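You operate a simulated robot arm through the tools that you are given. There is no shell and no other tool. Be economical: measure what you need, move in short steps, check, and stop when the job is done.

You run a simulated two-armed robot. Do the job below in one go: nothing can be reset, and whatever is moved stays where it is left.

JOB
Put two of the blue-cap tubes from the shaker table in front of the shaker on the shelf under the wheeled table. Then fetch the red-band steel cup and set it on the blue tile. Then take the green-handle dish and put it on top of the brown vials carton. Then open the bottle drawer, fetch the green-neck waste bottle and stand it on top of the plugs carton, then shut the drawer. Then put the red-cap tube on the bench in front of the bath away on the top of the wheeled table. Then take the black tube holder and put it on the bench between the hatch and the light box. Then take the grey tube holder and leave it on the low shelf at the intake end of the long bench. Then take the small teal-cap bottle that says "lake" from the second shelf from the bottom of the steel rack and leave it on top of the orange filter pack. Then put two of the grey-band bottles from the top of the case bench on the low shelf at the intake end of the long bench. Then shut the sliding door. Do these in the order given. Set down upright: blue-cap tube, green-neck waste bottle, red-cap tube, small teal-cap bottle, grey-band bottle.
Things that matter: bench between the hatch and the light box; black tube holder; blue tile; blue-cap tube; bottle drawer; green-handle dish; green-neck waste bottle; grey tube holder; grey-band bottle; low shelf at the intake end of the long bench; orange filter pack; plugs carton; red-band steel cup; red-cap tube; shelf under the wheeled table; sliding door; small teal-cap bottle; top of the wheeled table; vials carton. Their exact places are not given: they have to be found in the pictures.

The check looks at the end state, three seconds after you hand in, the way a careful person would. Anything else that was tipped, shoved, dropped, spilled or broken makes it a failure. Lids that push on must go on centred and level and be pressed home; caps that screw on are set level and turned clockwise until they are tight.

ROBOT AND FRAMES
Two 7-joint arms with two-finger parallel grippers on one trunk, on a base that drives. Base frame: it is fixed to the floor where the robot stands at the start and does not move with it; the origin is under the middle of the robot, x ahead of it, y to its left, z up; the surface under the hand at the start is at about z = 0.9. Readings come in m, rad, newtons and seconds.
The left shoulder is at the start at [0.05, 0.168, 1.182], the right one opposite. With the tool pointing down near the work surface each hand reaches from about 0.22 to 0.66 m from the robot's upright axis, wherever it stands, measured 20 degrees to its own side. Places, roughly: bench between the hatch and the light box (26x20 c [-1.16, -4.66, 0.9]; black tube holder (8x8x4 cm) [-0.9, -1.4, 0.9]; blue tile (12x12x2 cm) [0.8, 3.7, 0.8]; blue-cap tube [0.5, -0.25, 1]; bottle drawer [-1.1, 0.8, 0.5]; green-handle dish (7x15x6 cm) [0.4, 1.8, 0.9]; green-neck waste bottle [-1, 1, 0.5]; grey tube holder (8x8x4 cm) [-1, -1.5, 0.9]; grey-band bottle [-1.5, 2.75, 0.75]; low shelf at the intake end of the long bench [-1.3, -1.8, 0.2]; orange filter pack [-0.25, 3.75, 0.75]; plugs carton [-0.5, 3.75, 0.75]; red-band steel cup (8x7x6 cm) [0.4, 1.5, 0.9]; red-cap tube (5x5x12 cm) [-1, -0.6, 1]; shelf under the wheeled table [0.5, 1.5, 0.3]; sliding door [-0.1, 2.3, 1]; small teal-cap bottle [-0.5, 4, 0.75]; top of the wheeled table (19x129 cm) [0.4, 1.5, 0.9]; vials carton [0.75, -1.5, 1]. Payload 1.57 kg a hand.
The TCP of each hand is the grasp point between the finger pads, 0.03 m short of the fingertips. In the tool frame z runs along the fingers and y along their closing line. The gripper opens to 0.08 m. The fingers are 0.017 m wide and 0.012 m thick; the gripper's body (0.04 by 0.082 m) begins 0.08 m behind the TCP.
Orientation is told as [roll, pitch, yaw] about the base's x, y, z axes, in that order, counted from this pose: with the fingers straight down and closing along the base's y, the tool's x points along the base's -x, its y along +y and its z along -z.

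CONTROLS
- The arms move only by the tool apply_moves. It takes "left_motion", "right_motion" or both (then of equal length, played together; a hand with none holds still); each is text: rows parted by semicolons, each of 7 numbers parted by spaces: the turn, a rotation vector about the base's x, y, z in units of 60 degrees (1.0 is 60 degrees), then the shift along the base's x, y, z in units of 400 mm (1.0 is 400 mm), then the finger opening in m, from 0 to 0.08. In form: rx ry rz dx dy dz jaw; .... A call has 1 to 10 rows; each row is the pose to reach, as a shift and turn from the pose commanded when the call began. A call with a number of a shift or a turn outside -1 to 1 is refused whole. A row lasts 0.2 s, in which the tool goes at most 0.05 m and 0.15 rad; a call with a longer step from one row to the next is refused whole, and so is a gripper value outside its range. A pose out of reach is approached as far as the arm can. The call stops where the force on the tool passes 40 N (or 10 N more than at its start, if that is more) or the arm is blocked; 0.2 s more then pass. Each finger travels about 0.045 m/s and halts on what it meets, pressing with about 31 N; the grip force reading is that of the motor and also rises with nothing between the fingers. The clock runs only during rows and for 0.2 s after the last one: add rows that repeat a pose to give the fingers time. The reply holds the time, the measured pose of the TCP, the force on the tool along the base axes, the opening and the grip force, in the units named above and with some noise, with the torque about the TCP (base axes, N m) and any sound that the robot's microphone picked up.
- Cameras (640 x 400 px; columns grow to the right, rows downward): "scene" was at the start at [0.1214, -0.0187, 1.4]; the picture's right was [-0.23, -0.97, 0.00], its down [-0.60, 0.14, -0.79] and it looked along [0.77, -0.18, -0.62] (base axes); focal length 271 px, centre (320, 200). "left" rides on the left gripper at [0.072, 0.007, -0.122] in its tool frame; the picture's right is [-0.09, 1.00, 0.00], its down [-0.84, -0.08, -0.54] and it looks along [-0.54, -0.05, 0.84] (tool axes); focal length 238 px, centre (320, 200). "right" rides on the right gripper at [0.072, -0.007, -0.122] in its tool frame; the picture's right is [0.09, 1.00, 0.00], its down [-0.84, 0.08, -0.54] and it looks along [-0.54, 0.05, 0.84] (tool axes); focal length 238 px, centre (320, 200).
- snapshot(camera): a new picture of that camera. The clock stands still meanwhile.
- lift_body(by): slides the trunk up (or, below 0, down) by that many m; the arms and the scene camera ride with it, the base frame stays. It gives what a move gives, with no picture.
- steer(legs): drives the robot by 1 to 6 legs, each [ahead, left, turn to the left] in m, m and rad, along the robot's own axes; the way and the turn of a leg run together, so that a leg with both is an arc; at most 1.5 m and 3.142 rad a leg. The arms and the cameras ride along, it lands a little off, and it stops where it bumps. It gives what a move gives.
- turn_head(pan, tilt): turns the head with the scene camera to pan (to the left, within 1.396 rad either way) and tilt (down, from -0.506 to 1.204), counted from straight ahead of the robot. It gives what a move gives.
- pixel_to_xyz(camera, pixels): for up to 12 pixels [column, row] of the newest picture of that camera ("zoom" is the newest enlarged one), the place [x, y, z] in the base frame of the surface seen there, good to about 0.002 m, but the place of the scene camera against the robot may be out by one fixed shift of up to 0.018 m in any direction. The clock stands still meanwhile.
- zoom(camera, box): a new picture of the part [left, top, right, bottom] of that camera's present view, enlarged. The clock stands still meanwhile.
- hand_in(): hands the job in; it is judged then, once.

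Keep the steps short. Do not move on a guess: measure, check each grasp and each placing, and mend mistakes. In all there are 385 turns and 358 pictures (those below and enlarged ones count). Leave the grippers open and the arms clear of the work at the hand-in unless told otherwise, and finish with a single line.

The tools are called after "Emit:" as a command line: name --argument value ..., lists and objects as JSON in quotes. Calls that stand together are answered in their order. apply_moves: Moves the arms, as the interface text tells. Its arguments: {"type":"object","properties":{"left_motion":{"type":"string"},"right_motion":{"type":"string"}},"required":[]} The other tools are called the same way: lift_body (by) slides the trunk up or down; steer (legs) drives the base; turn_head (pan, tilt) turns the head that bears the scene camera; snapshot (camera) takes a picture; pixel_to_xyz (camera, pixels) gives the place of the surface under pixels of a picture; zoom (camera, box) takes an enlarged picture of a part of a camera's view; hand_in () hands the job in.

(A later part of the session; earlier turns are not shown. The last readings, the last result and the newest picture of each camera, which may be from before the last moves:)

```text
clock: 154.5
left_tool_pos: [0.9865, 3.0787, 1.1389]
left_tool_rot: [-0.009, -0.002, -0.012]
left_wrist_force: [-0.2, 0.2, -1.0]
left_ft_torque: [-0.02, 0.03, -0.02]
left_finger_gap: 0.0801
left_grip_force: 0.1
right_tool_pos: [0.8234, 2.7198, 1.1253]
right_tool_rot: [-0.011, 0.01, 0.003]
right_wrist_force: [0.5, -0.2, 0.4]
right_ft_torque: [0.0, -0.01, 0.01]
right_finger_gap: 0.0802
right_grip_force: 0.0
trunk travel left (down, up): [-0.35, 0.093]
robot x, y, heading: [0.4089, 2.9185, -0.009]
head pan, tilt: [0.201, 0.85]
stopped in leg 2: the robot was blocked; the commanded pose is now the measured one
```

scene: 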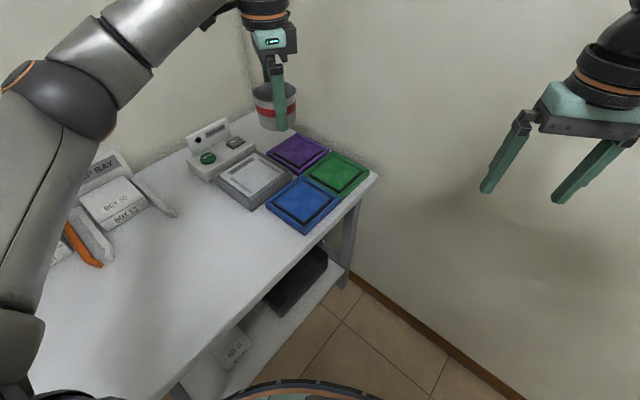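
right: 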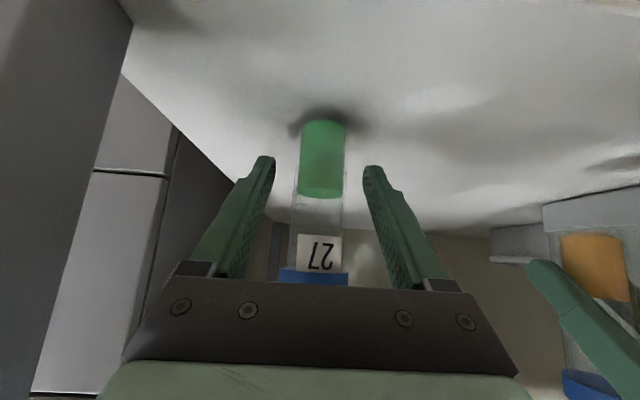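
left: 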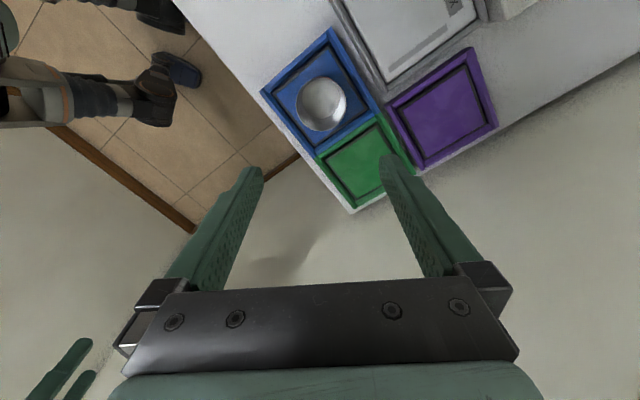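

The right elbow met the wall. Step left 5 cm and drive back from here.

Emit:
steer --legs '[[0, 0.05, 0.009], [-1.33, 0, 0]]'

Emit:
turn_head --pan 0.6 --tilt 0.6

Emit:
snapshot --camera "scene"

```text
clock: 161.9
left_tool_pos: [-0.3488, 3.127, 1.1395]
left_tool_rot: [-0.005, 0.0, 0.006]
left_wrist_force: [-0.5, 1.5, -0.8]
left_ft_torque: [0.01, -0.01, -0.01]
left_finger_gap: 0.0799
left_grip_force: 0.0
right_tool_pos: [-0.5044, 2.7637, 1.123]
right_tool_rot: [-0.007, 0.013, 0.024]
right_wrist_force: [0.2, 0.0, 0.2]
right_ft_torque: [-0.02, 0.01, -0.02]
right_finger_gap: 0.0801
right_grip_force: 0.0
trunk travel left (down, up): [-0.35, 0.093]
robot x, y, heading: [-0.9225, 2.9606, 0.014]
head pan, tilt: [0.201, 0.85]
```

```text
clock: 162.8
left_tool_pos: [-0.3481, 3.1274, 1.1404]
left_tool_rot: [-0.003, 0.003, 0.008]
left_wrist_force: [-0.3, -0.7, 0.2]
left_ft_torque: [-0.02, -0.02, -0.04]
left_finger_gap: 0.08
left_grip_force: 0.0
right_tool_pos: [-0.5038, 2.7637, 1.1224]
right_tool_rot: [-0.008, 0.013, 0.022]
right_wrist_force: [0.6, -1.4, -0.1]
right_ft_torque: [0.0, 0.01, -0.02]
right_finger_gap: 0.08
right_grip_force: 0.0
trunk travel left (down, up): [-0.35, 0.093]
robot x, y, heading: [-0.9217, 2.9576, 0.008]
head pan, tilt: [0.6, 0.6]
```

```text
309 pictures are left
```

scene: 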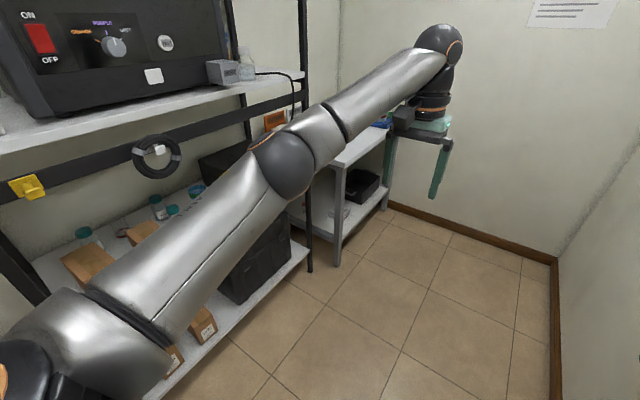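

Set the arms in the narrow stretched pose, shift right, turn to +y, reverse out through the door.

Emit:
apply_moves --left_motion "0 0 0 0.02 -0.04 0 0.08; 0 0 0 0.04 -0.08 0 0.08; 0 0 0 0.06 -0.11 0 0.08; 0 0 0 0.06 -0.11 0 0.08; 0 0 0 0.06 -0.11 0 0.08" --right_motion "0 0 0 0.09 0.035 0 0.08; 0 0 0 0.18 0.07 0 0.08; 0 0 0 0.27 0.1 0 0.08; 0 0 0 0.36 0.14 0 0.08; 0 0 0 0.44 0.17 0 0.08"

Emit:
steer --legs '[[0, -0.2, 0], [0, 0, 1.565], [-0.5, 0, 0]]'

```text
clock: 164.0
left_tool_pos: [-0.3288, 3.0888, 1.1376]
left_tool_rot: [-0.006, 0.0, 0.007]
left_wrist_force: [-0.3, 0.2, 0.7]
left_ft_torque: [-0.03, -0.02, 0.0]
left_finger_gap: 0.0802
left_grip_force: 0.1
left hand out of reach, approached as far as the arm can: row 3, 4, 5
right_tool_pos: [-0.3282, 2.8332, 1.1225]
right_tool_rot: [-0.008, 0.011, 0.026]
right_wrist_force: [-0.3, 0.1, 0.5]
right_ft_torque: [0.01, 0.01, -0.01]
right_finger_gap: 0.08
right_grip_force: 0.1
trunk travel left (down, up): [-0.35, 0.093]
robot x, y, heading: [-0.9225, 2.9597, 0.012]
head pan, tilt: [0.6, 0.6]
```

```text
clock: 172.7
left_tool_pos: [-1.0423, 2.8591, 1.1376]
left_tool_rot: [-0.001, 0.002, 1.575]
left_wrist_force: [-0.5, 0.4, 0.4]
left_ft_torque: [-0.01, 0.0, 0.03]
left_finger_gap: 0.0799
left_grip_force: 0.0
right_tool_pos: [-0.7847, 2.8589, 1.1227]
right_tool_rot: [-0.007, 0.013, 1.588]
right_wrist_force: [0.4, -0.1, 0.4]
right_ft_torque: [0.02, 0.01, 0.06]
right_finger_gap: 0.0799
right_grip_force: 0.2
trunk travel left (down, up): [-0.35, 0.093]
robot x, y, heading: [-0.9111, 2.2662, 1.581]
head pan, tilt: [0.6, 0.6]
```

Continue back to y≈1.55, turn to +x.

Emit:
steer --legs '[[-0.72, 0, -0.01], [0, 0, -1.571], [0.35, 0, 0]]'

Emit:
turn_head --pan 0.0 --tilt 0.6

Emit:
snapshot --camera "scene"

```text
clock: 182.3
left_tool_pos: [0.0297, 1.6904, 1.137]
left_tool_rot: [-0.005, 0.0, 0.027]
left_wrist_force: [0.1, 0.3, 0.2]
left_ft_torque: [0.02, 0.0, -0.03]
left_finger_gap: 0.0801
left_grip_force: 0.1
right_tool_pos: [0.0361, 1.4351, 1.1241]
right_tool_rot: [-0.007, 0.012, 0.04]
right_wrist_force: [0.7, -0.3, 0.3]
right_ft_torque: [-0.03, 0.04, -0.01]
right_finger_gap: 0.08
right_grip_force: 0.1
trunk travel left (down, up): [-0.35, 0.093]
robot x, y, heading: [-0.5609, 1.5506, 0.034]
head pan, tilt: [0.6, 0.6]
```

```text
clock: 183.3
left_tool_pos: [0.0298, 1.6898, 1.1373]
left_tool_rot: [-0.004, 0.001, 0.026]
left_wrist_force: [0.0, 0.0, -0.7]
left_ft_torque: [-0.02, 0.01, 0.02]
left_finger_gap: 0.0798
left_grip_force: 0.1
right_tool_pos: [0.0346, 1.4362, 1.1216]
right_tool_rot: [-0.004, 0.013, 0.039]
right_wrist_force: [0.4, -0.4, -0.7]
right_ft_torque: [-0.05, 0.02, -0.01]
right_finger_gap: 0.0802
right_grip_force: 0.1
trunk travel left (down, up): [-0.35, 0.093]
robot x, y, heading: [-0.5587, 1.5496, 0.036]
head pan, tilt: [0.0, 0.6]
```

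```text
308 pictures are left
```

scene: 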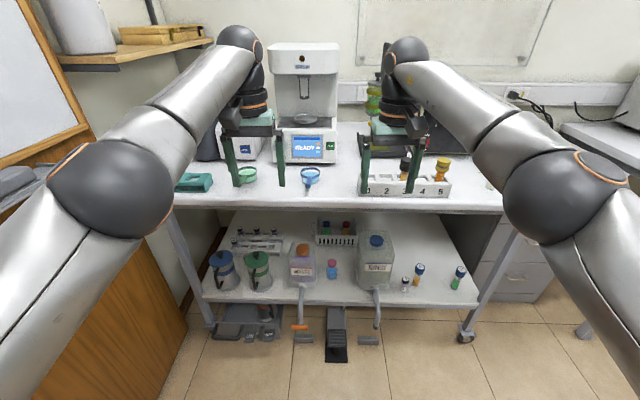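

Retract hands a bit, then drive so the left hand hovers near the green-handle dish.

Emit:
apply_moves --left_motion "0 0 0 -0.09 0.03 0 0.08; 0 0 0 -0.18 0.06 0 0.08; 0 0 0 -0.27 0.1 0 0.08; 0 0 0 -0.33 0.12 0 0.08; 0 0 0 -0.33 0.12 0 0.08" --right_motion "0 0 0 -0.11 -0.04 0 0.08; 0 0 0 -0.22 -0.08 0 0.08; 0 0 0 -0.33 -0.12 0 0.08; 0 0 0 -0.44 -0.16 0 0.08; 0 0 0 -0.55 -0.2 0 0.08"

Emit:
steer --legs '[[0.35, 0.1, -0.036]]'

Emit:
snapshot --camera "left"

```text
clock: 184.5
left_tool_pos: [-0.0994, 1.7381, 1.1372]
left_tool_rot: [-0.003, 0.0, 0.024]
left_wrist_force: [0.6, -0.4, 1.0]
left_ft_torque: [-0.02, 0.0, 0.0]
left_finger_gap: 0.08
left_grip_force: 0.2
right_tool_pos: [-0.1863, 1.357, 1.1248]
right_tool_rot: [-0.007, 0.013, 0.038]
right_wrist_force: [-0.5, -0.1, -0.3]
right_ft_torque: [0.0, -0.03, 0.03]
right_finger_gap: 0.0799
right_grip_force: 0.1
trunk travel left (down, up): [-0.35, 0.093]
robot x, y, heading: [-0.5623, 1.5492, 0.033]
head pan, tilt: [0.0, 0.6]
```

```text
clock: 186.9
left_tool_pos: [0.2585, 1.8242, 1.1377]
left_tool_rot: [-0.003, 0.0, -0.01]
left_wrist_force: [-1.0, 0.5, 0.8]
left_ft_torque: [-0.01, 0.04, 0.03]
left_finger_gap: 0.0798
left_grip_force: 0.0
right_tool_pos: [0.1589, 1.4475, 1.125]
right_tool_rot: [-0.008, 0.012, 0.007]
right_wrist_force: [0.8, -0.2, 0.7]
right_ft_torque: [-0.02, -0.02, -0.01]
right_finger_gap: 0.0801
right_grip_force: 0.0
trunk travel left (down, up): [-0.35, 0.093]
robot x, y, heading: [-0.2068, 1.6567, -0.007]
head pan, tilt: [0.0, 0.6]
```

```text
307 pictures are left
```

left: 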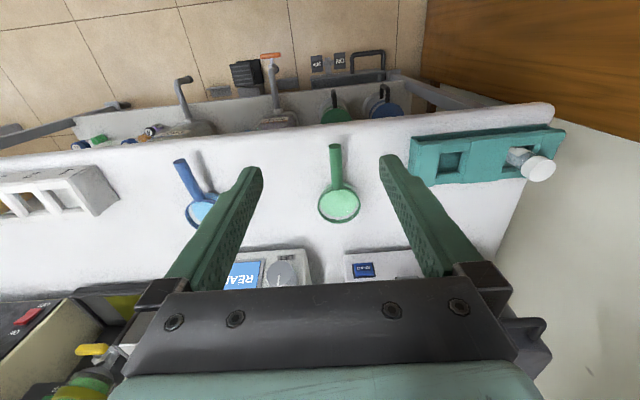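

Measure the handle.

Emit:
zoom --camera "left" --box '[270, 130, 400, 240]'

Emit:
pixel_to_xyz --camera "left" --pixels '[[335, 148], [335, 160], [336, 172], [337, 184], [339, 205], [319, 205], [360, 205], [340, 222], [300, 170]]'

```text
3.64 times, centred on (335, 185) of left
```

zoom: 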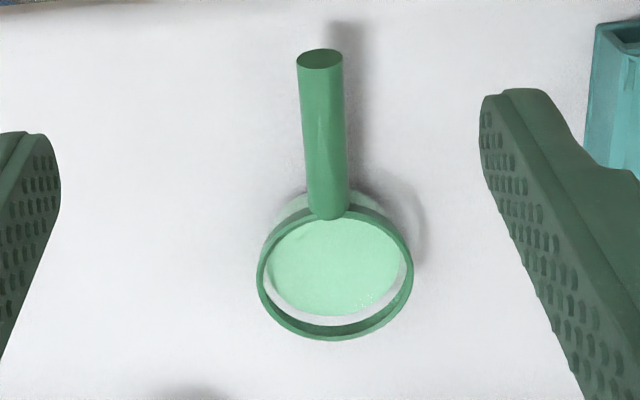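

```text
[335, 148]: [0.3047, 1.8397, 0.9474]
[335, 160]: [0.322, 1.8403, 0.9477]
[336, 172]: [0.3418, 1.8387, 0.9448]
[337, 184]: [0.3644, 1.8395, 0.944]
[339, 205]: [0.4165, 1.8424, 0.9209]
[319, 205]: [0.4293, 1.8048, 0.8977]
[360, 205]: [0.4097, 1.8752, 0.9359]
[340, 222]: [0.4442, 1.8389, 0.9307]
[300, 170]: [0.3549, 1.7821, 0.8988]
```

The handle lies along x at y≈1.8395, top z≈0.946. I'll grip it near the bowl at x≈0.355. Go above, then down.

Emit:
apply_moves --left_motion "0 0 0 0.08 0.012 -0.06 0.08; 0 0 0 0.16 0.025 -0.12 0.08; 0 0 0 0.235 0.037 -0.18 0.08; 0 0 0 0.241 0.038 -0.27 0.08; 0 0 0 0.241 0.038 -0.36 0.06; 0 0 0 0.241 0.038 -0.4 0.05; 0 0 0 0.241 0.038 -0.4 0.05"

Emit:
snapshot --camera "left"

```text
clock: 188.5
left_tool_pos: [0.3538, 1.8407, 0.9765]
left_tool_rot: [-0.003, 0.002, -0.01]
left_wrist_force: [-0.4, -0.5, -0.5]
left_ft_torque: [-0.02, 0.0, -0.01]
left_finger_gap: 0.0499
left_grip_force: 0.0
right_tool_pos: [0.1578, 1.448, 1.1254]
right_tool_rot: [-0.006, 0.013, 0.006]
right_wrist_force: [-0.3, -0.1, 0.0]
right_ft_torque: [0.0, 0.04, -0.01]
right_finger_gap: 0.0801
right_grip_force: 0.1
trunk travel left (down, up): [-0.35, 0.093]
robot x, y, heading: [-0.2108, 1.6531, 0.001]
head pan, tilt: [0.0, 0.6]
```

```text
305 pictures are left
```

left: 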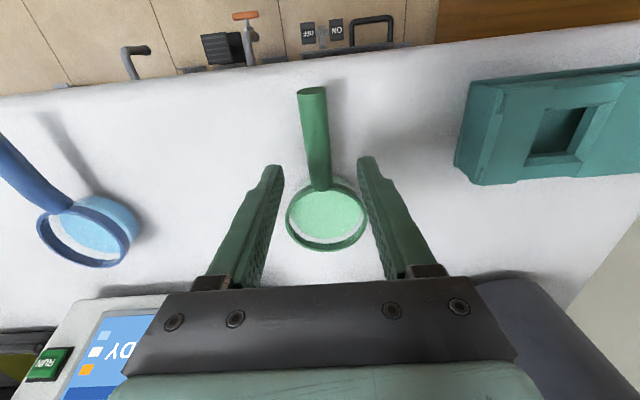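

Descend to z 0.938 and close on the handle.

Emit:
apply_moves --left_motion "0 0 0 -0.012 0 -0.05 0.05; 0 0 0 -0.012 0 -0.096 0.05; 0 0 0 -0.012 0 -0.096 0.03; 0 0 0 -0.012 0 -0.096 0; 0 0 0 -0.012 0 -0.096 0; 0 0 0 -0.012 0 -0.096 0; 0 0 0 -0.012 0 -0.096 0"

Emit:
snapshot --camera "left"

```text
clock: 190.1
left_tool_pos: [0.3486, 1.842, 0.9385]
left_tool_rot: [-0.005, -0.001, -0.01]
left_wrist_force: [-0.8, 0.0, -0.4]
left_ft_torque: [-0.04, 0.02, 0.0]
left_finger_gap: 0.0174
left_grip_force: 30.7
right_tool_pos: [0.1578, 1.4475, 1.1245]
right_tool_rot: [-0.006, 0.012, 0.006]
right_wrist_force: [0.6, 0.6, 0.6]
right_ft_torque: [0.02, -0.02, 0.01]
right_finger_gap: 0.0798
right_grip_force: 0.1
trunk travel left (down, up): [-0.35, 0.093]
robot x, y, heading: [-0.205, 1.6535, -0.009]
head pan, tilt: [0.0, 0.6]
```

```text
304 pictures are left
```

left: 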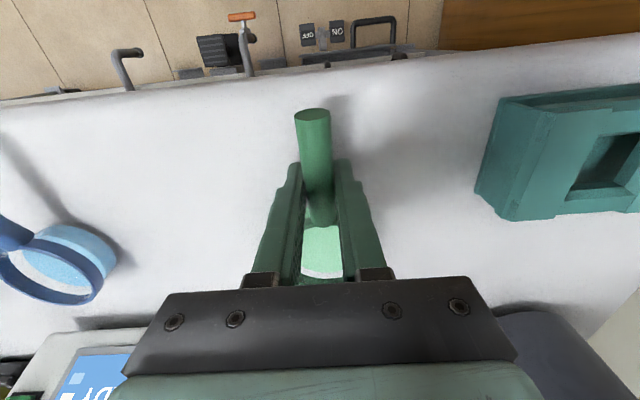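

Handle gripped (17 mm). Lift gently and check the dish stays level.

Emit:
apply_moves --left_motion "0 0 0 0 0 0.02 0; 0 0 0 0 0 0.05 0; 0 0 0 0 0 0.1 0; 0 0 0 0 0 0.18 0; 0 0 0 0 0 0.26 0; 0 0 0 0 0 0.35 0; 0 0 0 0 0 0.43 0; 0 0 0 0 0 0.5 0; 0 0 0 0 0 0.5 0"

Emit:
snapshot --camera "left"

Emit:
zoom --camera "scene" --box '[100, 60, 400, 240]'

```text
clock: 192.1
left_tool_pos: [0.3496, 1.8415, 1.1407]
left_tool_rot: [-0.004, -0.001, -0.009]
left_wrist_force: [0.6, -0.1, -2.0]
left_ft_torque: [0.0, 0.05, 0.04]
left_finger_gap: 0.0173
left_grip_force: 31.0
right_tool_pos: [0.158, 1.4476, 1.1252]
right_tool_rot: [-0.006, 0.011, 0.005]
right_wrist_force: [-0.1, -0.1, -0.2]
right_ft_torque: [-0.06, 0.01, 0.01]
right_finger_gap: 0.08
right_grip_force: 0.0
trunk travel left (down, up): [-0.35, 0.093]
robot x, y, heading: [-0.2108, 1.6534, -0.001]
head pan, tilt: [0.0, 0.6]
```

```text
303 pictures are left
```

left: 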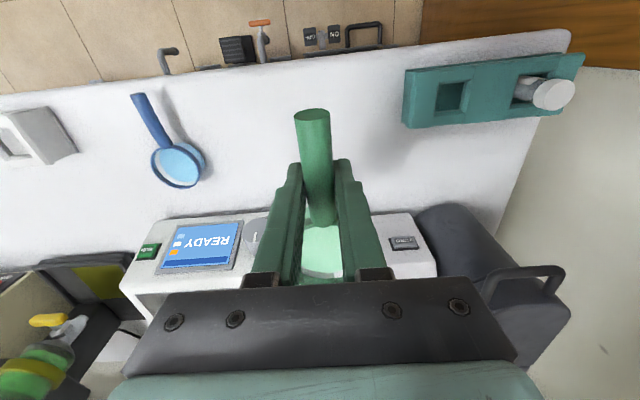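

```text
2.13 times, centred on (250, 150) of scene
```

zoom: 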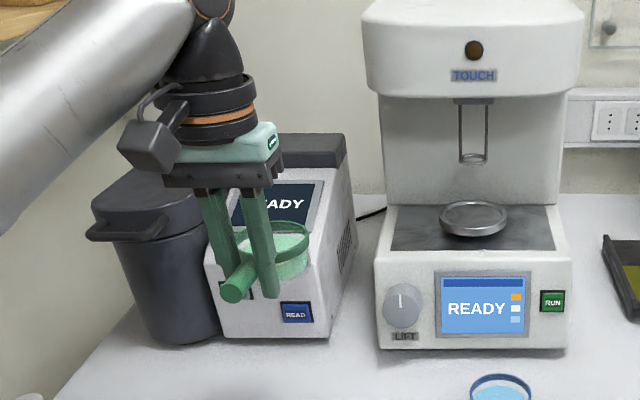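

Dish is level. Drive back and right to y≈0.1, then look toward the right.

Emit:
steer --legs '[[-0.3, 0, 0], [0, -1.45, 0]]'

Emit:
turn_head --pan -1.1 --tilt 0.5

Emit:
snapshot --camera "scene"

```text
clock: 206.8
left_tool_pos: [0.0368, 0.3599, 1.1389]
left_tool_rot: [-0.005, 0.001, -0.018]
left_wrist_force: [0.3, 0.1, -1.0]
left_ft_torque: [0.01, 0.07, 0.0]
left_finger_gap: 0.0173
left_grip_force: 31.2
right_tool_pos: [-0.1584, -0.0318, 1.1269]
right_tool_rot: [-0.006, 0.014, -0.005]
right_wrist_force: [-0.6, 0.0, -0.2]
right_ft_torque: [0.01, 0.01, -0.01]
right_finger_gap: 0.0798
right_grip_force: 0.0
trunk travel left (down, up): [-0.35, 0.093]
robot x, y, heading: [-0.5232, 0.1789, -0.011]
head pan, tilt: [0.0, 0.6]
```

```text
clock: 208.2
left_tool_pos: [0.0362, 0.3604, 1.1399]
left_tool_rot: [-0.005, 0.0, -0.02]
left_wrist_force: [0.8, 0.5, -1.7]
left_ft_torque: [-0.02, 0.07, -0.02]
left_finger_gap: 0.0171
left_grip_force: 31.2
right_tool_pos: [-0.1591, -0.0327, 1.125]
right_tool_rot: [-0.009, 0.011, -0.005]
right_wrist_force: [-0.6, -0.2, -0.1]
right_ft_torque: [0.04, 0.0, 0.0]
right_finger_gap: 0.0803
right_grip_force: 0.0
trunk travel left (down, up): [-0.35, 0.093]
robot x, y, heading: [-0.5267, 0.1786, -0.011]
head pan, tilt: [-1.1, 0.499]
```

```text
301 pictures are left
```

scene: 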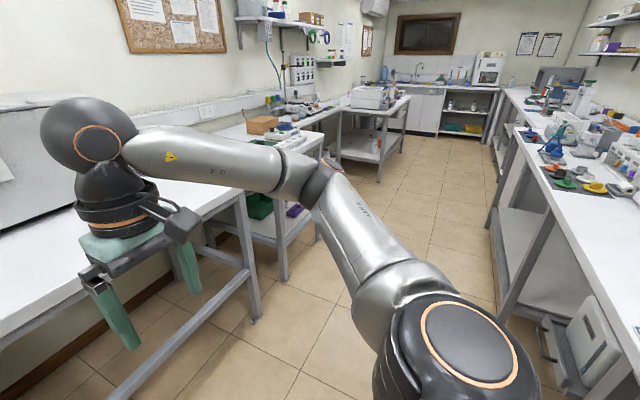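

A brown box at (263,125) on the left bench. Measure.

Emit:
pixel_to_xyz --camera "scene" --pixels '[[263, 120], [263, 130], [285, 130], [500, 130], [520, 160], [310, 130], [250, 140], [570, 260], [375, 100]]'

Emit:
zoom --camera "scene" --box '[230, 60, 430, 180]'

Emit:
zoom --camera "scene" --box '[460, 30, 640, 200]'

```text
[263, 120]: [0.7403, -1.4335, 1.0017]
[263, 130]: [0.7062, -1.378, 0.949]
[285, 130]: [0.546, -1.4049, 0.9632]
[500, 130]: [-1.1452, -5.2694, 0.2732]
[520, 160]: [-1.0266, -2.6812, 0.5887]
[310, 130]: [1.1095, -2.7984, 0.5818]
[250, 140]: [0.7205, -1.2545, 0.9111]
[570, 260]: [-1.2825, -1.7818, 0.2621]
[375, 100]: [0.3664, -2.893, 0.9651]
```

```text
3.20 times, centred on (330, 120) of scene
```

zoom: 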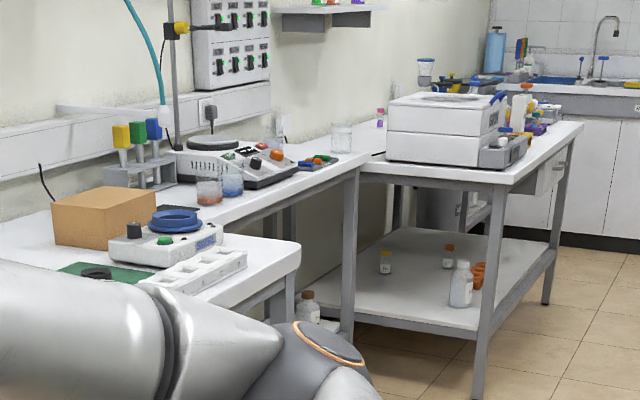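

```text
2.35 times, centred on (550, 115) of scene
```

zoom: 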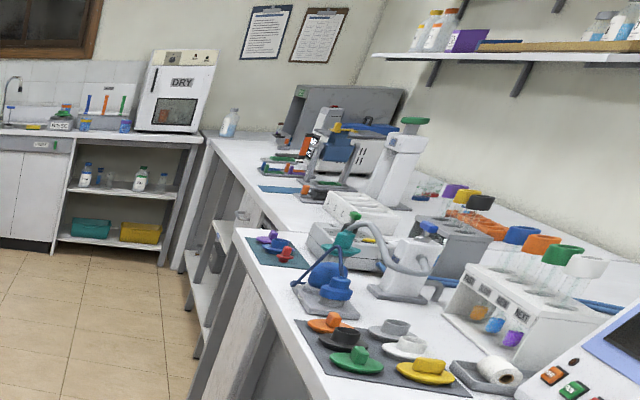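

Carton ≈(0.74, −1.43), top ≈0.99. Drive right along the aisle to y≈−1.5 and look.

Emit:
steer --legs '[[0, -0.85, 0.011], [0, -0.85, 0]]'

Emit:
turn_head --pan 0.1 --tilt 0.6

Emit:
snapshot --camera "scene"

```text
clock: 223.6
left_tool_pos: [0.0135, -1.3616, 1.1382]
left_tool_rot: [-0.003, -0.001, -0.01]
left_wrist_force: [-0.4, -0.1, -1.6]
left_ft_torque: [0.02, 0.06, 0.04]
left_finger_gap: 0.0176
left_grip_force: 31.7
right_tool_pos: [-0.1778, -1.7555, 1.1256]
right_tool_rot: [-0.007, 0.011, 0.001]
right_wrist_force: [1.4, 0.6, 1.2]
right_ft_torque: [-0.02, -0.01, 0.01]
right_finger_gap: 0.08
right_grip_force: 0.0
trunk travel left (down, up): [-0.35, 0.093]
robot x, y, heading: [-0.5477, -1.5473, -0.011]
head pan, tilt: [-1.1, 0.499]
```

```text
clock: 225.0
left_tool_pos: [0.0118, -1.362, 1.1392]
left_tool_rot: [-0.002, 0.001, -0.012]
left_wrist_force: [0.1, -0.9, -1.4]
left_ft_torque: [0.02, 0.09, 0.03]
left_finger_gap: 0.0173
left_grip_force: 30.8
right_tool_pos: [-0.1777, -1.7549, 1.1251]
right_tool_rot: [-0.008, 0.012, 0.001]
right_wrist_force: [-0.3, 0.8, 0.5]
right_ft_torque: [-0.01, -0.02, -0.03]
right_finger_gap: 0.08
right_grip_force: 0.1
trunk travel left (down, up): [-0.35, 0.093]
robot x, y, heading: [-0.5442, -1.5443, -0.009]
head pan, tilt: [0.099, 0.6]
```

```text
298 pictures are left
```

scene: 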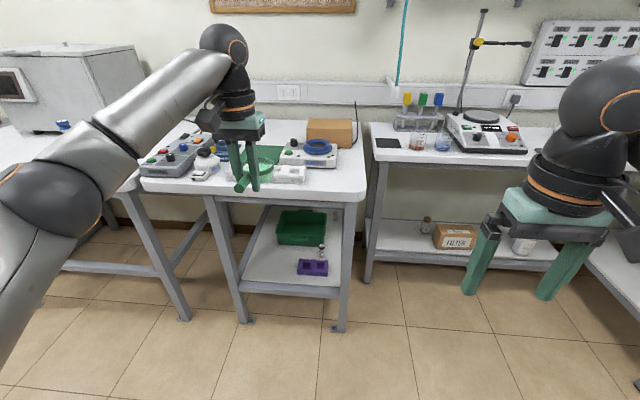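

Emit:
zoom --camera "scene" --box '[230, 80, 400, 200]'

Emit:
pixel_to_xyz --camera "scene" --pixels '[[308, 121], [352, 121], [330, 119], [345, 140], [318, 147], [290, 172], [366, 190], [250, 200], [455, 230], [310, 130], [370, 135]]'

```text
3.33 times, centred on (315, 140) of scene
```

zoom: 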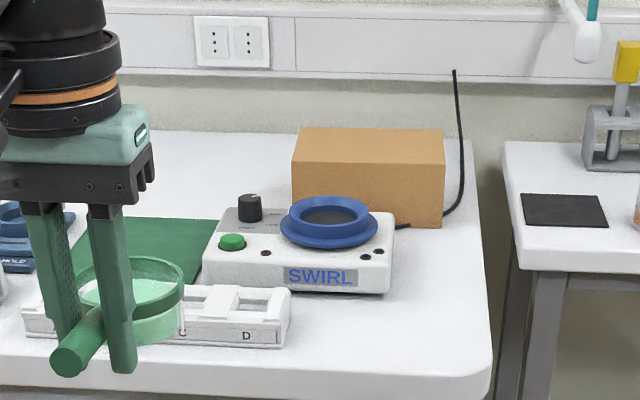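

```text
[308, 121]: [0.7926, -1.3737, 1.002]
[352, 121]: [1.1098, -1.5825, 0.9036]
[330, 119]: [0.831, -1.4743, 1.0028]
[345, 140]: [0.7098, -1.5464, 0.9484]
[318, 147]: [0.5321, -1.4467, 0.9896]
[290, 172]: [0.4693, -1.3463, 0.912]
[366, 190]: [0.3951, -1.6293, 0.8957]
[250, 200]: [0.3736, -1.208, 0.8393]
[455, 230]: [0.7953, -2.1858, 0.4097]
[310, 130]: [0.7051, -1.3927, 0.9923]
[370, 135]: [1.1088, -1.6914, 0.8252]
```

Drive forward so that the dish is over the carton: robot to about (0.06, −1.70).

Emit:
steer --legs '[[0.0, -0.15, 0.009], [0.55, 0, 0]]'

Emit:
snapshot --camera "left"

Emit:
snapshot --camera "scene"

```text
clock: 229.8
left_tool_pos: [0.5544, -1.508, 1.14]
left_tool_rot: [-0.002, 0.0, -0.004]
left_wrist_force: [-0.3, 0.7, -1.3]
left_ft_torque: [0.0, 0.07, 0.02]
left_finger_gap: 0.0172
left_grip_force: 30.9
right_tool_pos: [0.3664, -1.9038, 1.126]
right_tool_rot: [-0.007, 0.013, 0.01]
right_wrist_force: [1.2, 0.8, 0.1]
right_ft_torque: [0.0, 0.01, -0.01]
right_finger_gap: 0.0798
right_grip_force: 0.0
trunk travel left (down, up): [-0.35, 0.093]
robot x, y, heading: [-0.0075, -1.7007, -0.001]
head pan, tilt: [0.099, 0.6]
```

```text
296 pictures are left
```

left: 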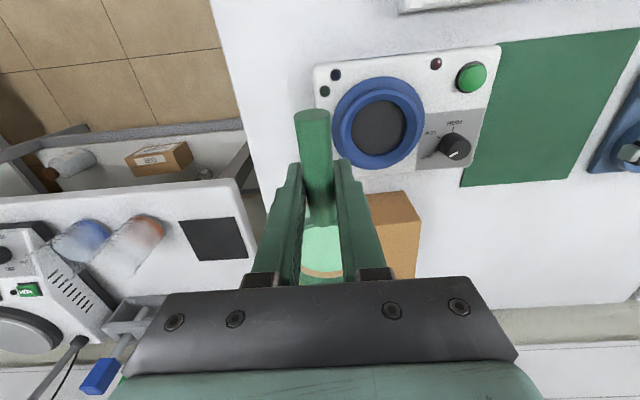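

```text
295 pictures are left
```

scene: 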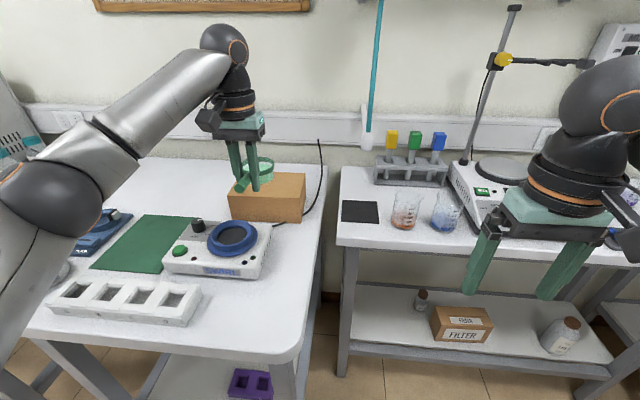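

Measure the carton's top in both views and read any label.

Emit:
pixel_to_xyz --camera "left" --pixels '[[398, 194], [417, 218], [400, 230], [412, 272], [385, 197], [400, 260]]'

Emit:
pixel_to_xyz --camera "scene" --pixels '[[228, 188], [232, 180], [305, 174], [300, 196], [285, 185], [300, 178]]'

Emit:
zoom --camera "scene" --box '[200, 120, 340, 240]'

```text
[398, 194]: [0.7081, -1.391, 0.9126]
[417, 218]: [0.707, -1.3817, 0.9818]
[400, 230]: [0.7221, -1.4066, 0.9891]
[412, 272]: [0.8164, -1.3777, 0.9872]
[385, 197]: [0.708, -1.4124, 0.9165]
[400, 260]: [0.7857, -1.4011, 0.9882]
```

```text
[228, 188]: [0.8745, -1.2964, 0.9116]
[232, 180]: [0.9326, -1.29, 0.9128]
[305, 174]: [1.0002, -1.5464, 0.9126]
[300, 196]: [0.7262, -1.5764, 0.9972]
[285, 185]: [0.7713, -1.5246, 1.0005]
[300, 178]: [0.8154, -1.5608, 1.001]
```

```text
3.33 times, centred on (270, 180) of scene
```

zoom: 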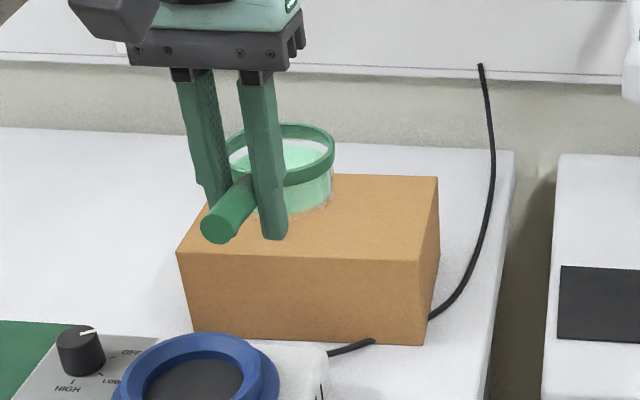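

Carton top x 0.708–0.84, y −1.38…−1.58, z 0.988. Drive 0.1 m forward, then measure.

Emit:
steer --legs '[[0.1, 0, 0]]'

```text
clock: 230.9
left_tool_pos: [0.654, -1.5089, 1.139]
left_tool_rot: [-0.003, 0.003, -0.004]
left_wrist_force: [-0.2, 0.1, -1.8]
left_ft_torque: [0.03, 0.08, 0.01]
left_finger_gap: 0.0172
left_grip_force: 31.2
right_tool_pos: [0.4655, -1.9029, 1.1252]
right_tool_rot: [-0.007, 0.014, 0.012]
right_wrist_force: [0.7, 0.5, -0.6]
right_ft_torque: [-0.03, 0.02, -0.02]
right_finger_gap: 0.0799
right_grip_force: 0.1
trunk travel left (down, up): [-0.35, 0.093]
robot x, y, heading: [0.0986, -1.6999, 0.002]
head pan, tilt: [0.099, 0.6]
```

Emit:
apply_moves --left_motion "0 0 0 0.05 0.025 -0.02 0; 0 0 0 0.1 0.05 -0.05 0; 0 0 0 0.155 0.075 -0.1 0; 0 0 0 0.155 0.075 -0.17 0; 0 0 0 0.155 0.075 -0.235 0; 0 0 0 0.155 0.075 -0.235 0"

Emit:
snapshot --camera "left"

Emit:
zoom --camera "scene" --box '[160, 120, 400, 280]'

```text
clock: 232.3
left_tool_pos: [0.7186, -1.4786, 1.0444]
left_tool_rot: [-0.004, 0.002, -0.003]
left_wrist_force: [0.1, 0.5, -0.7]
left_ft_torque: [-0.02, 0.01, 0.02]
left_finger_gap: 0.0172
left_grip_force: 30.9
left hand out of reach, approached as far as the arm can: row 3
right_tool_pos: [0.4661, -1.903, 1.1267]
right_tool_rot: [-0.005, 0.012, 0.013]
right_wrist_force: [0.1, 0.1, 0.0]
right_ft_torque: [-0.02, 0.0, 0.0]
right_finger_gap: 0.0802
right_grip_force: 0.0
trunk travel left (down, up): [-0.35, 0.093]
robot x, y, heading: [0.0932, -1.6989, 0.002]
head pan, tilt: [0.099, 0.6]
```

```text
293 pictures are left
```

left: 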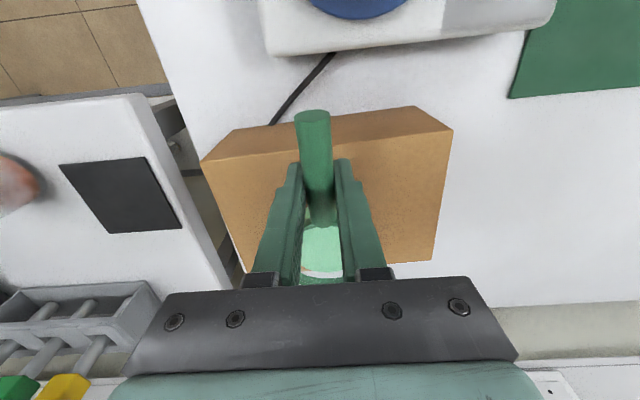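

```text
2.50 times, centred on (280, 200) of scene
```

zoom: 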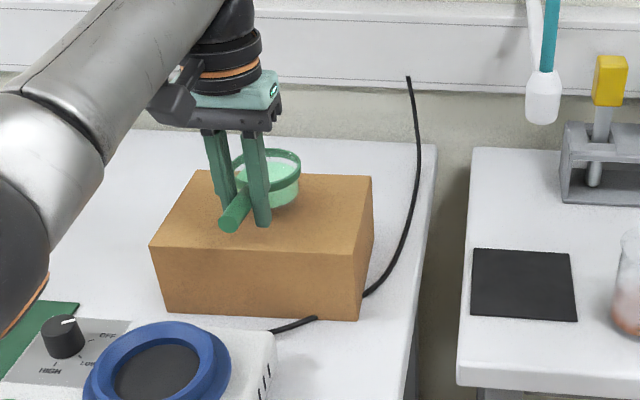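

Emit:
pixel_to_xyz --camera "left" --pixels '[[450, 132], [430, 258], [205, 165], [247, 262], [420, 110], [400, 180]]'

```text
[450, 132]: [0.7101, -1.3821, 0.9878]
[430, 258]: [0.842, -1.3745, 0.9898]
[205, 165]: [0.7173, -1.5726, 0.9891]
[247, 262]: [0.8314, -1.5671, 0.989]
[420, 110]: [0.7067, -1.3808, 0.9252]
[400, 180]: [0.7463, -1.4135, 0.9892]
```

Aligned over the centre (0.775, −1.475). Lower to contact.

Emit:
apply_moves --left_motion "0 0 0 0 0 -0.02 0; 0 0 0 0 0 -0.03 0; 0 0 0 0 0 -0.036 0; 0 0 0 0 0 -0.039 0"

```text
clock: 233.3
left_tool_pos: [0.7169, -1.4787, 1.0309]
left_tool_rot: [-0.005, 0.001, -0.002]
left_wrist_force: [0.1, 0.3, -1.2]
left_ft_torque: [0.0, 0.04, 0.0]
left_finger_gap: 0.0176
left_grip_force: 31.6
right_tool_pos: [0.4652, -1.9021, 1.1239]
right_tool_rot: [-0.007, 0.013, 0.011]
right_wrist_force: [0.3, -1.0, 0.6]
right_ft_torque: [-0.03, -0.02, 0.01]
right_finger_gap: 0.0801
right_grip_force: 0.1
trunk travel left (down, up): [-0.35, 0.093]
robot x, y, heading: [0.0997, -1.698, 0.003]
head pan, tilt: [0.099, 0.6]
```

Emit:
apply_moves --left_motion "0 0 0 0 0 -0.003 0; 0 0 0 0 0 -0.005 0; 0 0 0 0 0 -0.007 0"

```text
clock: 234.1
left_tool_pos: [0.7164, -1.4773, 1.029]
left_tool_rot: [-0.003, -0.004, -0.005]
left_wrist_force: [1.6, -0.1, 6.4]
left_ft_torque: [-0.05, -0.65, -0.05]
left_finger_gap: 0.0176
left_grip_force: 31.2
right_tool_pos: [0.4649, -1.9036, 1.1258]
right_tool_rot: [-0.005, 0.014, 0.012]
right_wrist_force: [-0.2, -0.3, 0.2]
right_ft_torque: [0.02, 0.02, -0.03]
right_finger_gap: 0.0799
right_grip_force: 0.0
trunk travel left (down, up): [-0.35, 0.093]
robot x, y, heading: [0.0939, -1.6996, -0.002]
head pan, tilt: [0.099, 0.6]
```

Contact. Ease up a hair, open, rise straight.

Emit:
apply_moves --left_motion "0 0 0 0 0 0.002 0; 0 0 0 0 0 0.002 0.03; 0 0 0 0 0 0.002 0.06; 0 0 0 0 0 0.002 0.06; 0 0 0 0 0 0.002 0.06; 0 0 0 0 0 0.05 0.06; 0 0 0 0 0 0.15 0.06; 0 0 0 0 0 0.25 0.06; 0 0 0 -0.1 0 0.25 0.06; 0 0 0 -0.2 0 0.25 0.06"

Emit:
snapshot --camera "left"

Emit:
zoom --camera "scene" --box '[160, 120, 400, 280]'

```text
clock: 236.3
left_tool_pos: [0.7043, -1.4724, 1.1255]
left_tool_rot: [-0.004, -0.001, -0.004]
left_wrist_force: [0.0, -0.1, 0.8]
left_ft_torque: [0.01, 0.0, -0.02]
left_finger_gap: 0.0599
left_grip_force: 0.2
left hand out of reach, approached as far as the arm can: row 8, 9, 10
right_tool_pos: [0.4661, -1.9031, 1.125]
right_tool_rot: [-0.007, 0.013, 0.014]
right_wrist_force: [-0.4, -0.3, 0.0]
right_ft_torque: [0.0, 0.01, 0.03]
right_finger_gap: 0.0801
right_grip_force: 0.1
trunk travel left (down, up): [-0.35, 0.093]
robot x, y, heading: [0.0976, -1.7004, -0.001]
head pan, tilt: [0.099, 0.6]
```

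```text
291 pictures are left
```

left: 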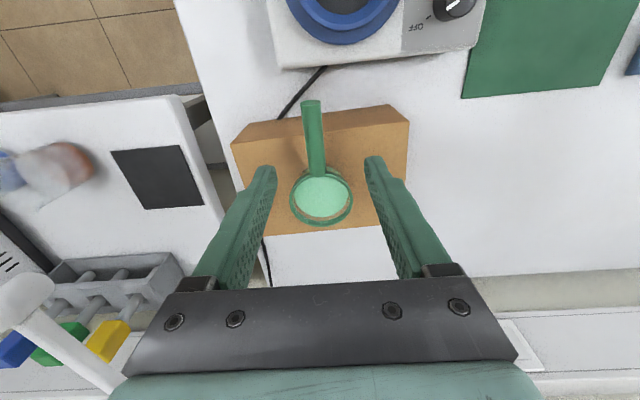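

```text
2.50 times, centred on (280, 200) of scene
```

zoom: 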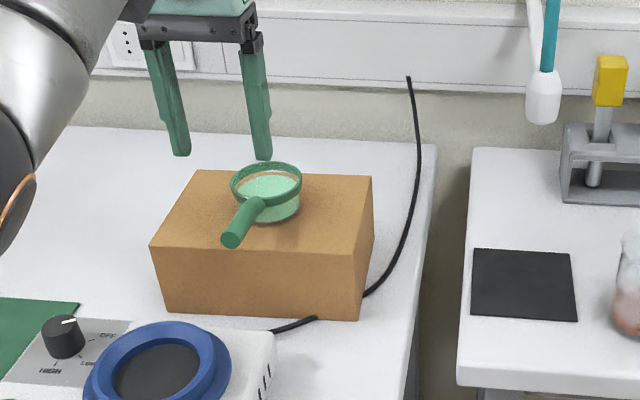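

Dish is placed well. Now the drawer. Back off, retract the arms, turn around to face −x.

Emit:
steer --legs '[[-0.43, 0, 0]]'

Emit:
apply_moves --left_motion "0 0 0 -0.1 0 0 0.08; 0 0 0 -0.2 0 0 0.08; 0 0 0 -0.3 0 0 0.08; 0 0 0 -0.4 0 0 0.08; 0 0 0 -0.5 0 0 0.08"

Emit:
steer --legs '[[0, 0, 3.14], [0, -1.3, 0], [0, -1.1, 0]]'

Emit:
turn_head --pan -0.1 --tilt 0.7

Emit:
snapshot --camera "scene"

```text
clock: 238.9
left_tool_pos: [0.2688, -1.4731, 1.1245]
left_tool_rot: [-0.004, 0.002, -0.002]
left_wrist_force: [1.5, -0.4, 0.2]
left_ft_torque: [-0.02, -0.02, 0.01]
left_finger_gap: 0.06
left_grip_force: 0.0
right_tool_pos: [0.0311, -1.9042, 1.1261]
right_tool_rot: [-0.007, 0.013, 0.011]
right_wrist_force: [-0.2, 0.6, 0.3]
right_ft_torque: [0.03, -0.01, 0.02]
right_finger_gap: 0.0799
right_grip_force: 0.0
trunk travel left (down, up): [-0.35, 0.093]
robot x, y, heading: [-0.3419, -1.6966, 0.004]
head pan, tilt: [0.099, 0.6]
```

```text
clock: 240.2
left_tool_pos: [0.2687, -1.4727, 1.1258]
left_tool_rot: [-0.004, 0.0, -0.002]
left_wrist_force: [0.3, -0.5, -1.0]
left_ft_torque: [-0.02, 0.0, 0.02]
left_finger_gap: 0.0801
left_grip_force: 0.0
left hand out of reach, approached as far as the arm can: row 1, 2, 3, 4, 5
right_tool_pos: [0.0299, -1.9029, 1.1253]
right_tool_rot: [-0.009, 0.013, 0.011]
right_wrist_force: [-0.8, 0.8, 0.6]
right_ft_torque: [0.0, 0.02, 0.04]
right_finger_gap: 0.08
right_grip_force: 0.0
trunk travel left (down, up): [-0.35, 0.093]
robot x, y, heading: [-0.3381, -1.699, 0.005]
head pan, tilt: [0.099, 0.6]
```

```text
clock: 265.7
left_tool_pos: [-0.9203, 0.2017, 1.1234]
left_tool_rot: [0.025, 0.012, -3.119]
left_wrist_force: [3.6, -17.2, 1.0]
left_ft_torque: [-0.13, 0.18, -0.37]
left_finger_gap: 0.0643
left_grip_force: 0.0
right_tool_pos: [-0.6792, 0.6489, 1.1261]
right_tool_rot: [-0.008, 0.011, -3.14]
right_wrist_force: [0.8, 0.8, -0.6]
right_ft_torque: [0.02, 0.03, 0.04]
right_finger_gap: 0.0799
right_grip_force: 0.1
trunk travel left (down, up): [-0.35, 0.093]
robot x, y, heading: [-0.3128, 0.4446, 3.136]
head pan, tilt: [0.099, 0.6]
stopped in leg 3: the force on the tool passed its limit at 45 N (the readings are from after the stop); the commanded pose is now the measured one
```

```text
clock: 266.5
left_tool_pos: [-0.9201, 0.2052, 1.1231]
left_tool_rot: [0.023, 0.012, -3.124]
left_wrist_force: [6.8, -22.4, -1.6]
left_ft_torque: [-0.11, 0.12, -0.42]
left_finger_gap: 0.0601
left_grip_force: 0.0
right_tool_pos: [-0.6793, 0.6489, 1.1259]
right_tool_rot: [-0.009, 0.01, -3.14]
right_wrist_force: [-0.4, 0.2, -0.4]
right_ft_torque: [-0.02, 0.02, 0.03]
right_finger_gap: 0.08
right_grip_force: 0.1
trunk travel left (down, up): [-0.35, 0.093]
robot x, y, heading: [-0.3167, 0.4464, 3.142]
head pan, tilt: [-0.099, 0.7]
```

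```text
289 pictures are left
```

scene: 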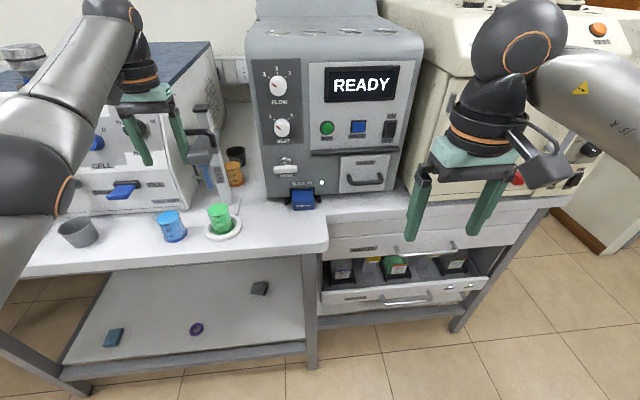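

The left hand did not retract and bumped into something on the bench. Look closely before moving.

Emit:
zoom --camera "scene" --box '[60, 40, 320, 260]'

Emit:
snapshot --camera "left"

```text
1.82 times, centred on (190, 150) of scene
```

zoom: 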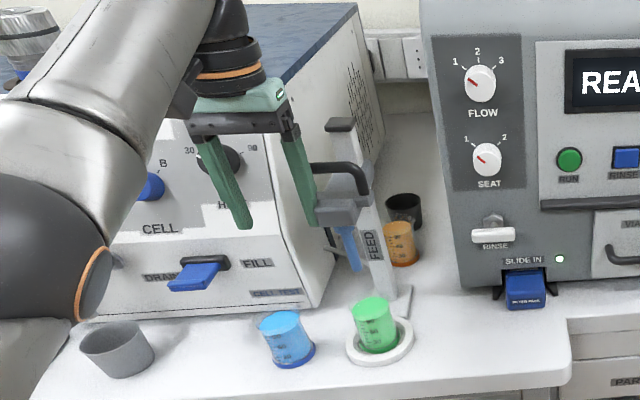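

```text
287 pictures are left
```

left: 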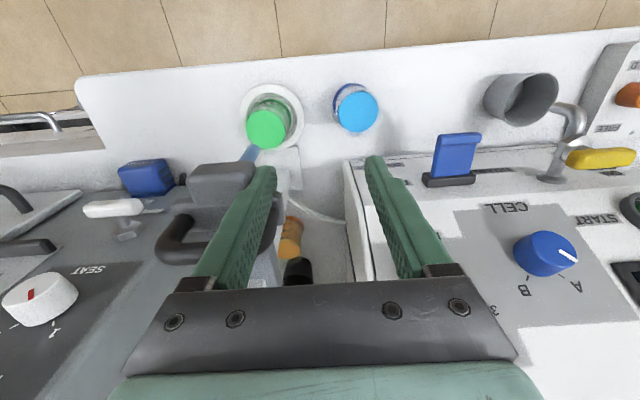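

The left finger pushes against the FEED stand. Back away the way I came (robot's left, 8 cm).

Emit:
steer --legs '[[0, 0.08, 0]]'

Emit:
zoom --camera "scene" --box '[60, 40, 320, 260]'

```text
clock: 267.8
left_tool_pos: [-0.922, 0.1285, 1.1236]
left_tool_rot: [0.021, 0.011, -3.127]
left_wrist_force: [0.4, -0.7, 0.5]
left_ft_torque: [0.0, -0.01, -0.02]
left_finger_gap: 0.08
left_grip_force: 0.0
right_tool_pos: [-0.6809, 0.5727, 1.1257]
right_tool_rot: [-0.008, 0.013, -3.137]
right_wrist_force: [-0.3, -0.5, 0.9]
right_ft_torque: [0.03, -0.01, 0.0]
right_finger_gap: 0.08
right_grip_force: 0.0
trunk travel left (down, up): [-0.35, 0.093]
robot x, y, heading: [-0.313, 0.3677, 3.139]
head pan, tilt: [-0.099, 0.7]
```

```text
1.82 times, centred on (190, 150) of scene
```

zoom: 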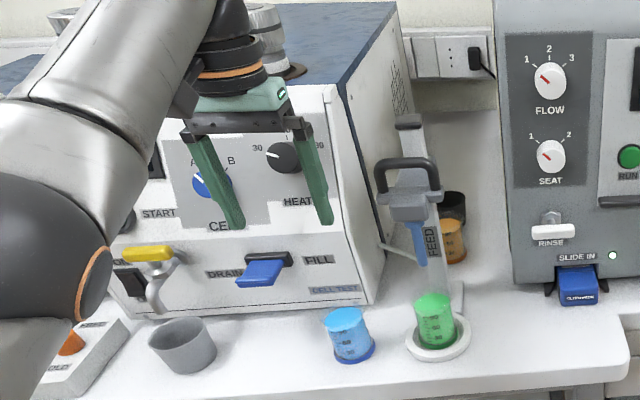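

The stand is upright again. Now retract the left arm (toward +x).

Emit:
apply_moves --left_motion "0 0 0 0.1 0 0 0.08; 0 0 0 0.2 0 0 0.08; 0 0 0 0.3 0 0 0.08; 0 0 0 0.4 0 0 0.08; 0 0 0 0.48 0 0 0.08"

```text
clock: 269.0
left_tool_pos: [-0.9215, 0.1282, 1.1237]
left_tool_rot: [0.021, 0.01, -3.127]
left_wrist_force: [0.2, -0.7, -0.6]
left_ft_torque: [0.01, 0.03, 0.03]
left_finger_gap: 0.08
left_grip_force: 0.0
left hand out of reach, approached as far as the arm can: row 1, 2, 3, 4, 5
right_tool_pos: [-0.682, 0.5723, 1.1262]
right_tool_rot: [-0.007, 0.013, -3.139]
right_wrist_force: [0.8, 0.2, 0.7]
right_ft_torque: [0.02, 0.01, 0.01]
right_finger_gap: 0.08
right_grip_force: 0.0
trunk travel left (down, up): [-0.35, 0.093]
robot x, y, heading: [-0.3135, 0.3653, 3.14]
head pan, tilt: [-0.099, 0.7]
```

The left arm is stuck at full stretch. Drive back 0.12 m to be clear, then try a downward move.

Emit:
steer --legs '[[-0.1, 0, 0]]'

Emit:
apply_moves --left_motion "0 0 0 0.03 0 -0.06 0.08; 0 0 0 0.06 0 -0.12 0.08; 0 0 0 0.1 0 -0.18 0.08; 0 0 0 0.15 0 -0.2 0.08; 0 0 0 0.2 0 -0.2 0.08; 0 0 0 0.3 0 -0.2 0.08; 0 0 0 0.4 0 -0.15 0.08; 0 0 0 0.5 0 -0.1 0.08"

```text
clock: 270.2
left_tool_pos: [-0.8197, 0.1297, 1.1237]
left_tool_rot: [0.02, 0.008, -3.128]
left_wrist_force: [0.6, -0.9, 0.9]
left_ft_torque: [0.0, 0.03, 0.0]
left_finger_gap: 0.0801
left_grip_force: 0.0
right_tool_pos: [-0.5787, 0.5715, 1.1256]
right_tool_rot: [-0.007, 0.012, -3.138]
right_wrist_force: [0.7, 0.0, -0.3]
right_ft_torque: [-0.02, 0.04, 0.01]
right_finger_gap: 0.0801
right_grip_force: 0.1
trunk travel left (down, up): [-0.35, 0.093]
robot x, y, heading: [-0.2114, 0.3626, 3.132]
head pan, tilt: [-0.099, 0.7]
```

```text
clock: 272.0
left_tool_pos: [-0.6188, 0.1278, 1.0843]
left_tool_rot: [0.02, 0.011, -3.128]
left_wrist_force: [0.7, 0.2, 0.2]
left_ft_torque: [0.01, 0.0, -0.04]
left_finger_gap: 0.08
left_grip_force: 0.0
right_tool_pos: [-0.5791, 0.5721, 1.1262]
right_tool_rot: [-0.006, 0.012, -3.138]
right_wrist_force: [-0.3, 0.7, -0.2]
right_ft_torque: [0.0, -0.01, -0.04]
right_finger_gap: 0.0798
right_grip_force: 0.1
trunk travel left (down, up): [-0.35, 0.093]
robot x, y, heading: [-0.2177, 0.3656, 3.135]
head pan, tilt: [-0.099, 0.7]
```

Retracted. Move right to y≈0.8 and look at the drawers.

Emit:
steer --legs '[[0, -0.42, 0]]'

Emit:
turn_head --pan -0.05 --tilt 0.75

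Emit:
snapshot --camera "scene"

```text
clock: 276.2
left_tool_pos: [-0.617, 0.5517, 1.0857]
left_tool_rot: [0.022, 0.011, -3.132]
left_wrist_force: [0.5, -0.5, -0.6]
left_ft_torque: [0.0, 0.01, 0.0]
left_finger_gap: 0.08
left_grip_force: 0.1
right_tool_pos: [-0.5747, 0.9965, 1.1251]
right_tool_rot: [-0.006, 0.012, 3.14]
right_wrist_force: [-0.7, -1.3, 0.8]
right_ft_torque: [-0.01, -0.02, -0.01]
right_finger_gap: 0.0801
right_grip_force: 0.0
trunk travel left (down, up): [-0.35, 0.093]
robot x, y, heading: [-0.2062, 0.7854, 3.133]
head pan, tilt: [-0.099, 0.7]
```

```text
clock: 276.9
left_tool_pos: [-0.6165, 0.5526, 1.0847]
left_tool_rot: [0.02, 0.009, -3.133]
left_wrist_force: [-0.5, -0.8, -0.2]
left_ft_torque: [0.0, -0.01, -0.04]
left_finger_gap: 0.0801
left_grip_force: 0.0
right_tool_pos: [-0.5746, 0.9957, 1.1246]
right_tool_rot: [-0.008, 0.012, 3.14]
right_wrist_force: [-0.1, -0.4, 0.1]
right_ft_torque: [-0.02, 0.0, 0.02]
right_finger_gap: 0.0799
right_grip_force: 0.1
trunk travel left (down, up): [-0.35, 0.093]
robot x, y, heading: [-0.2102, 0.789, 3.13]
head pan, tilt: [-0.051, 0.75]
```

```text
285 pictures are left
```

scene: 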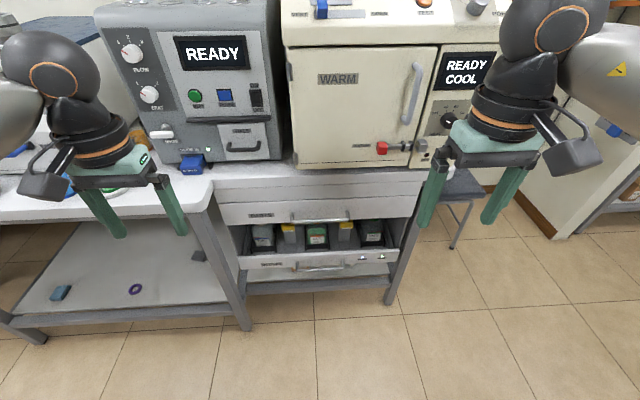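

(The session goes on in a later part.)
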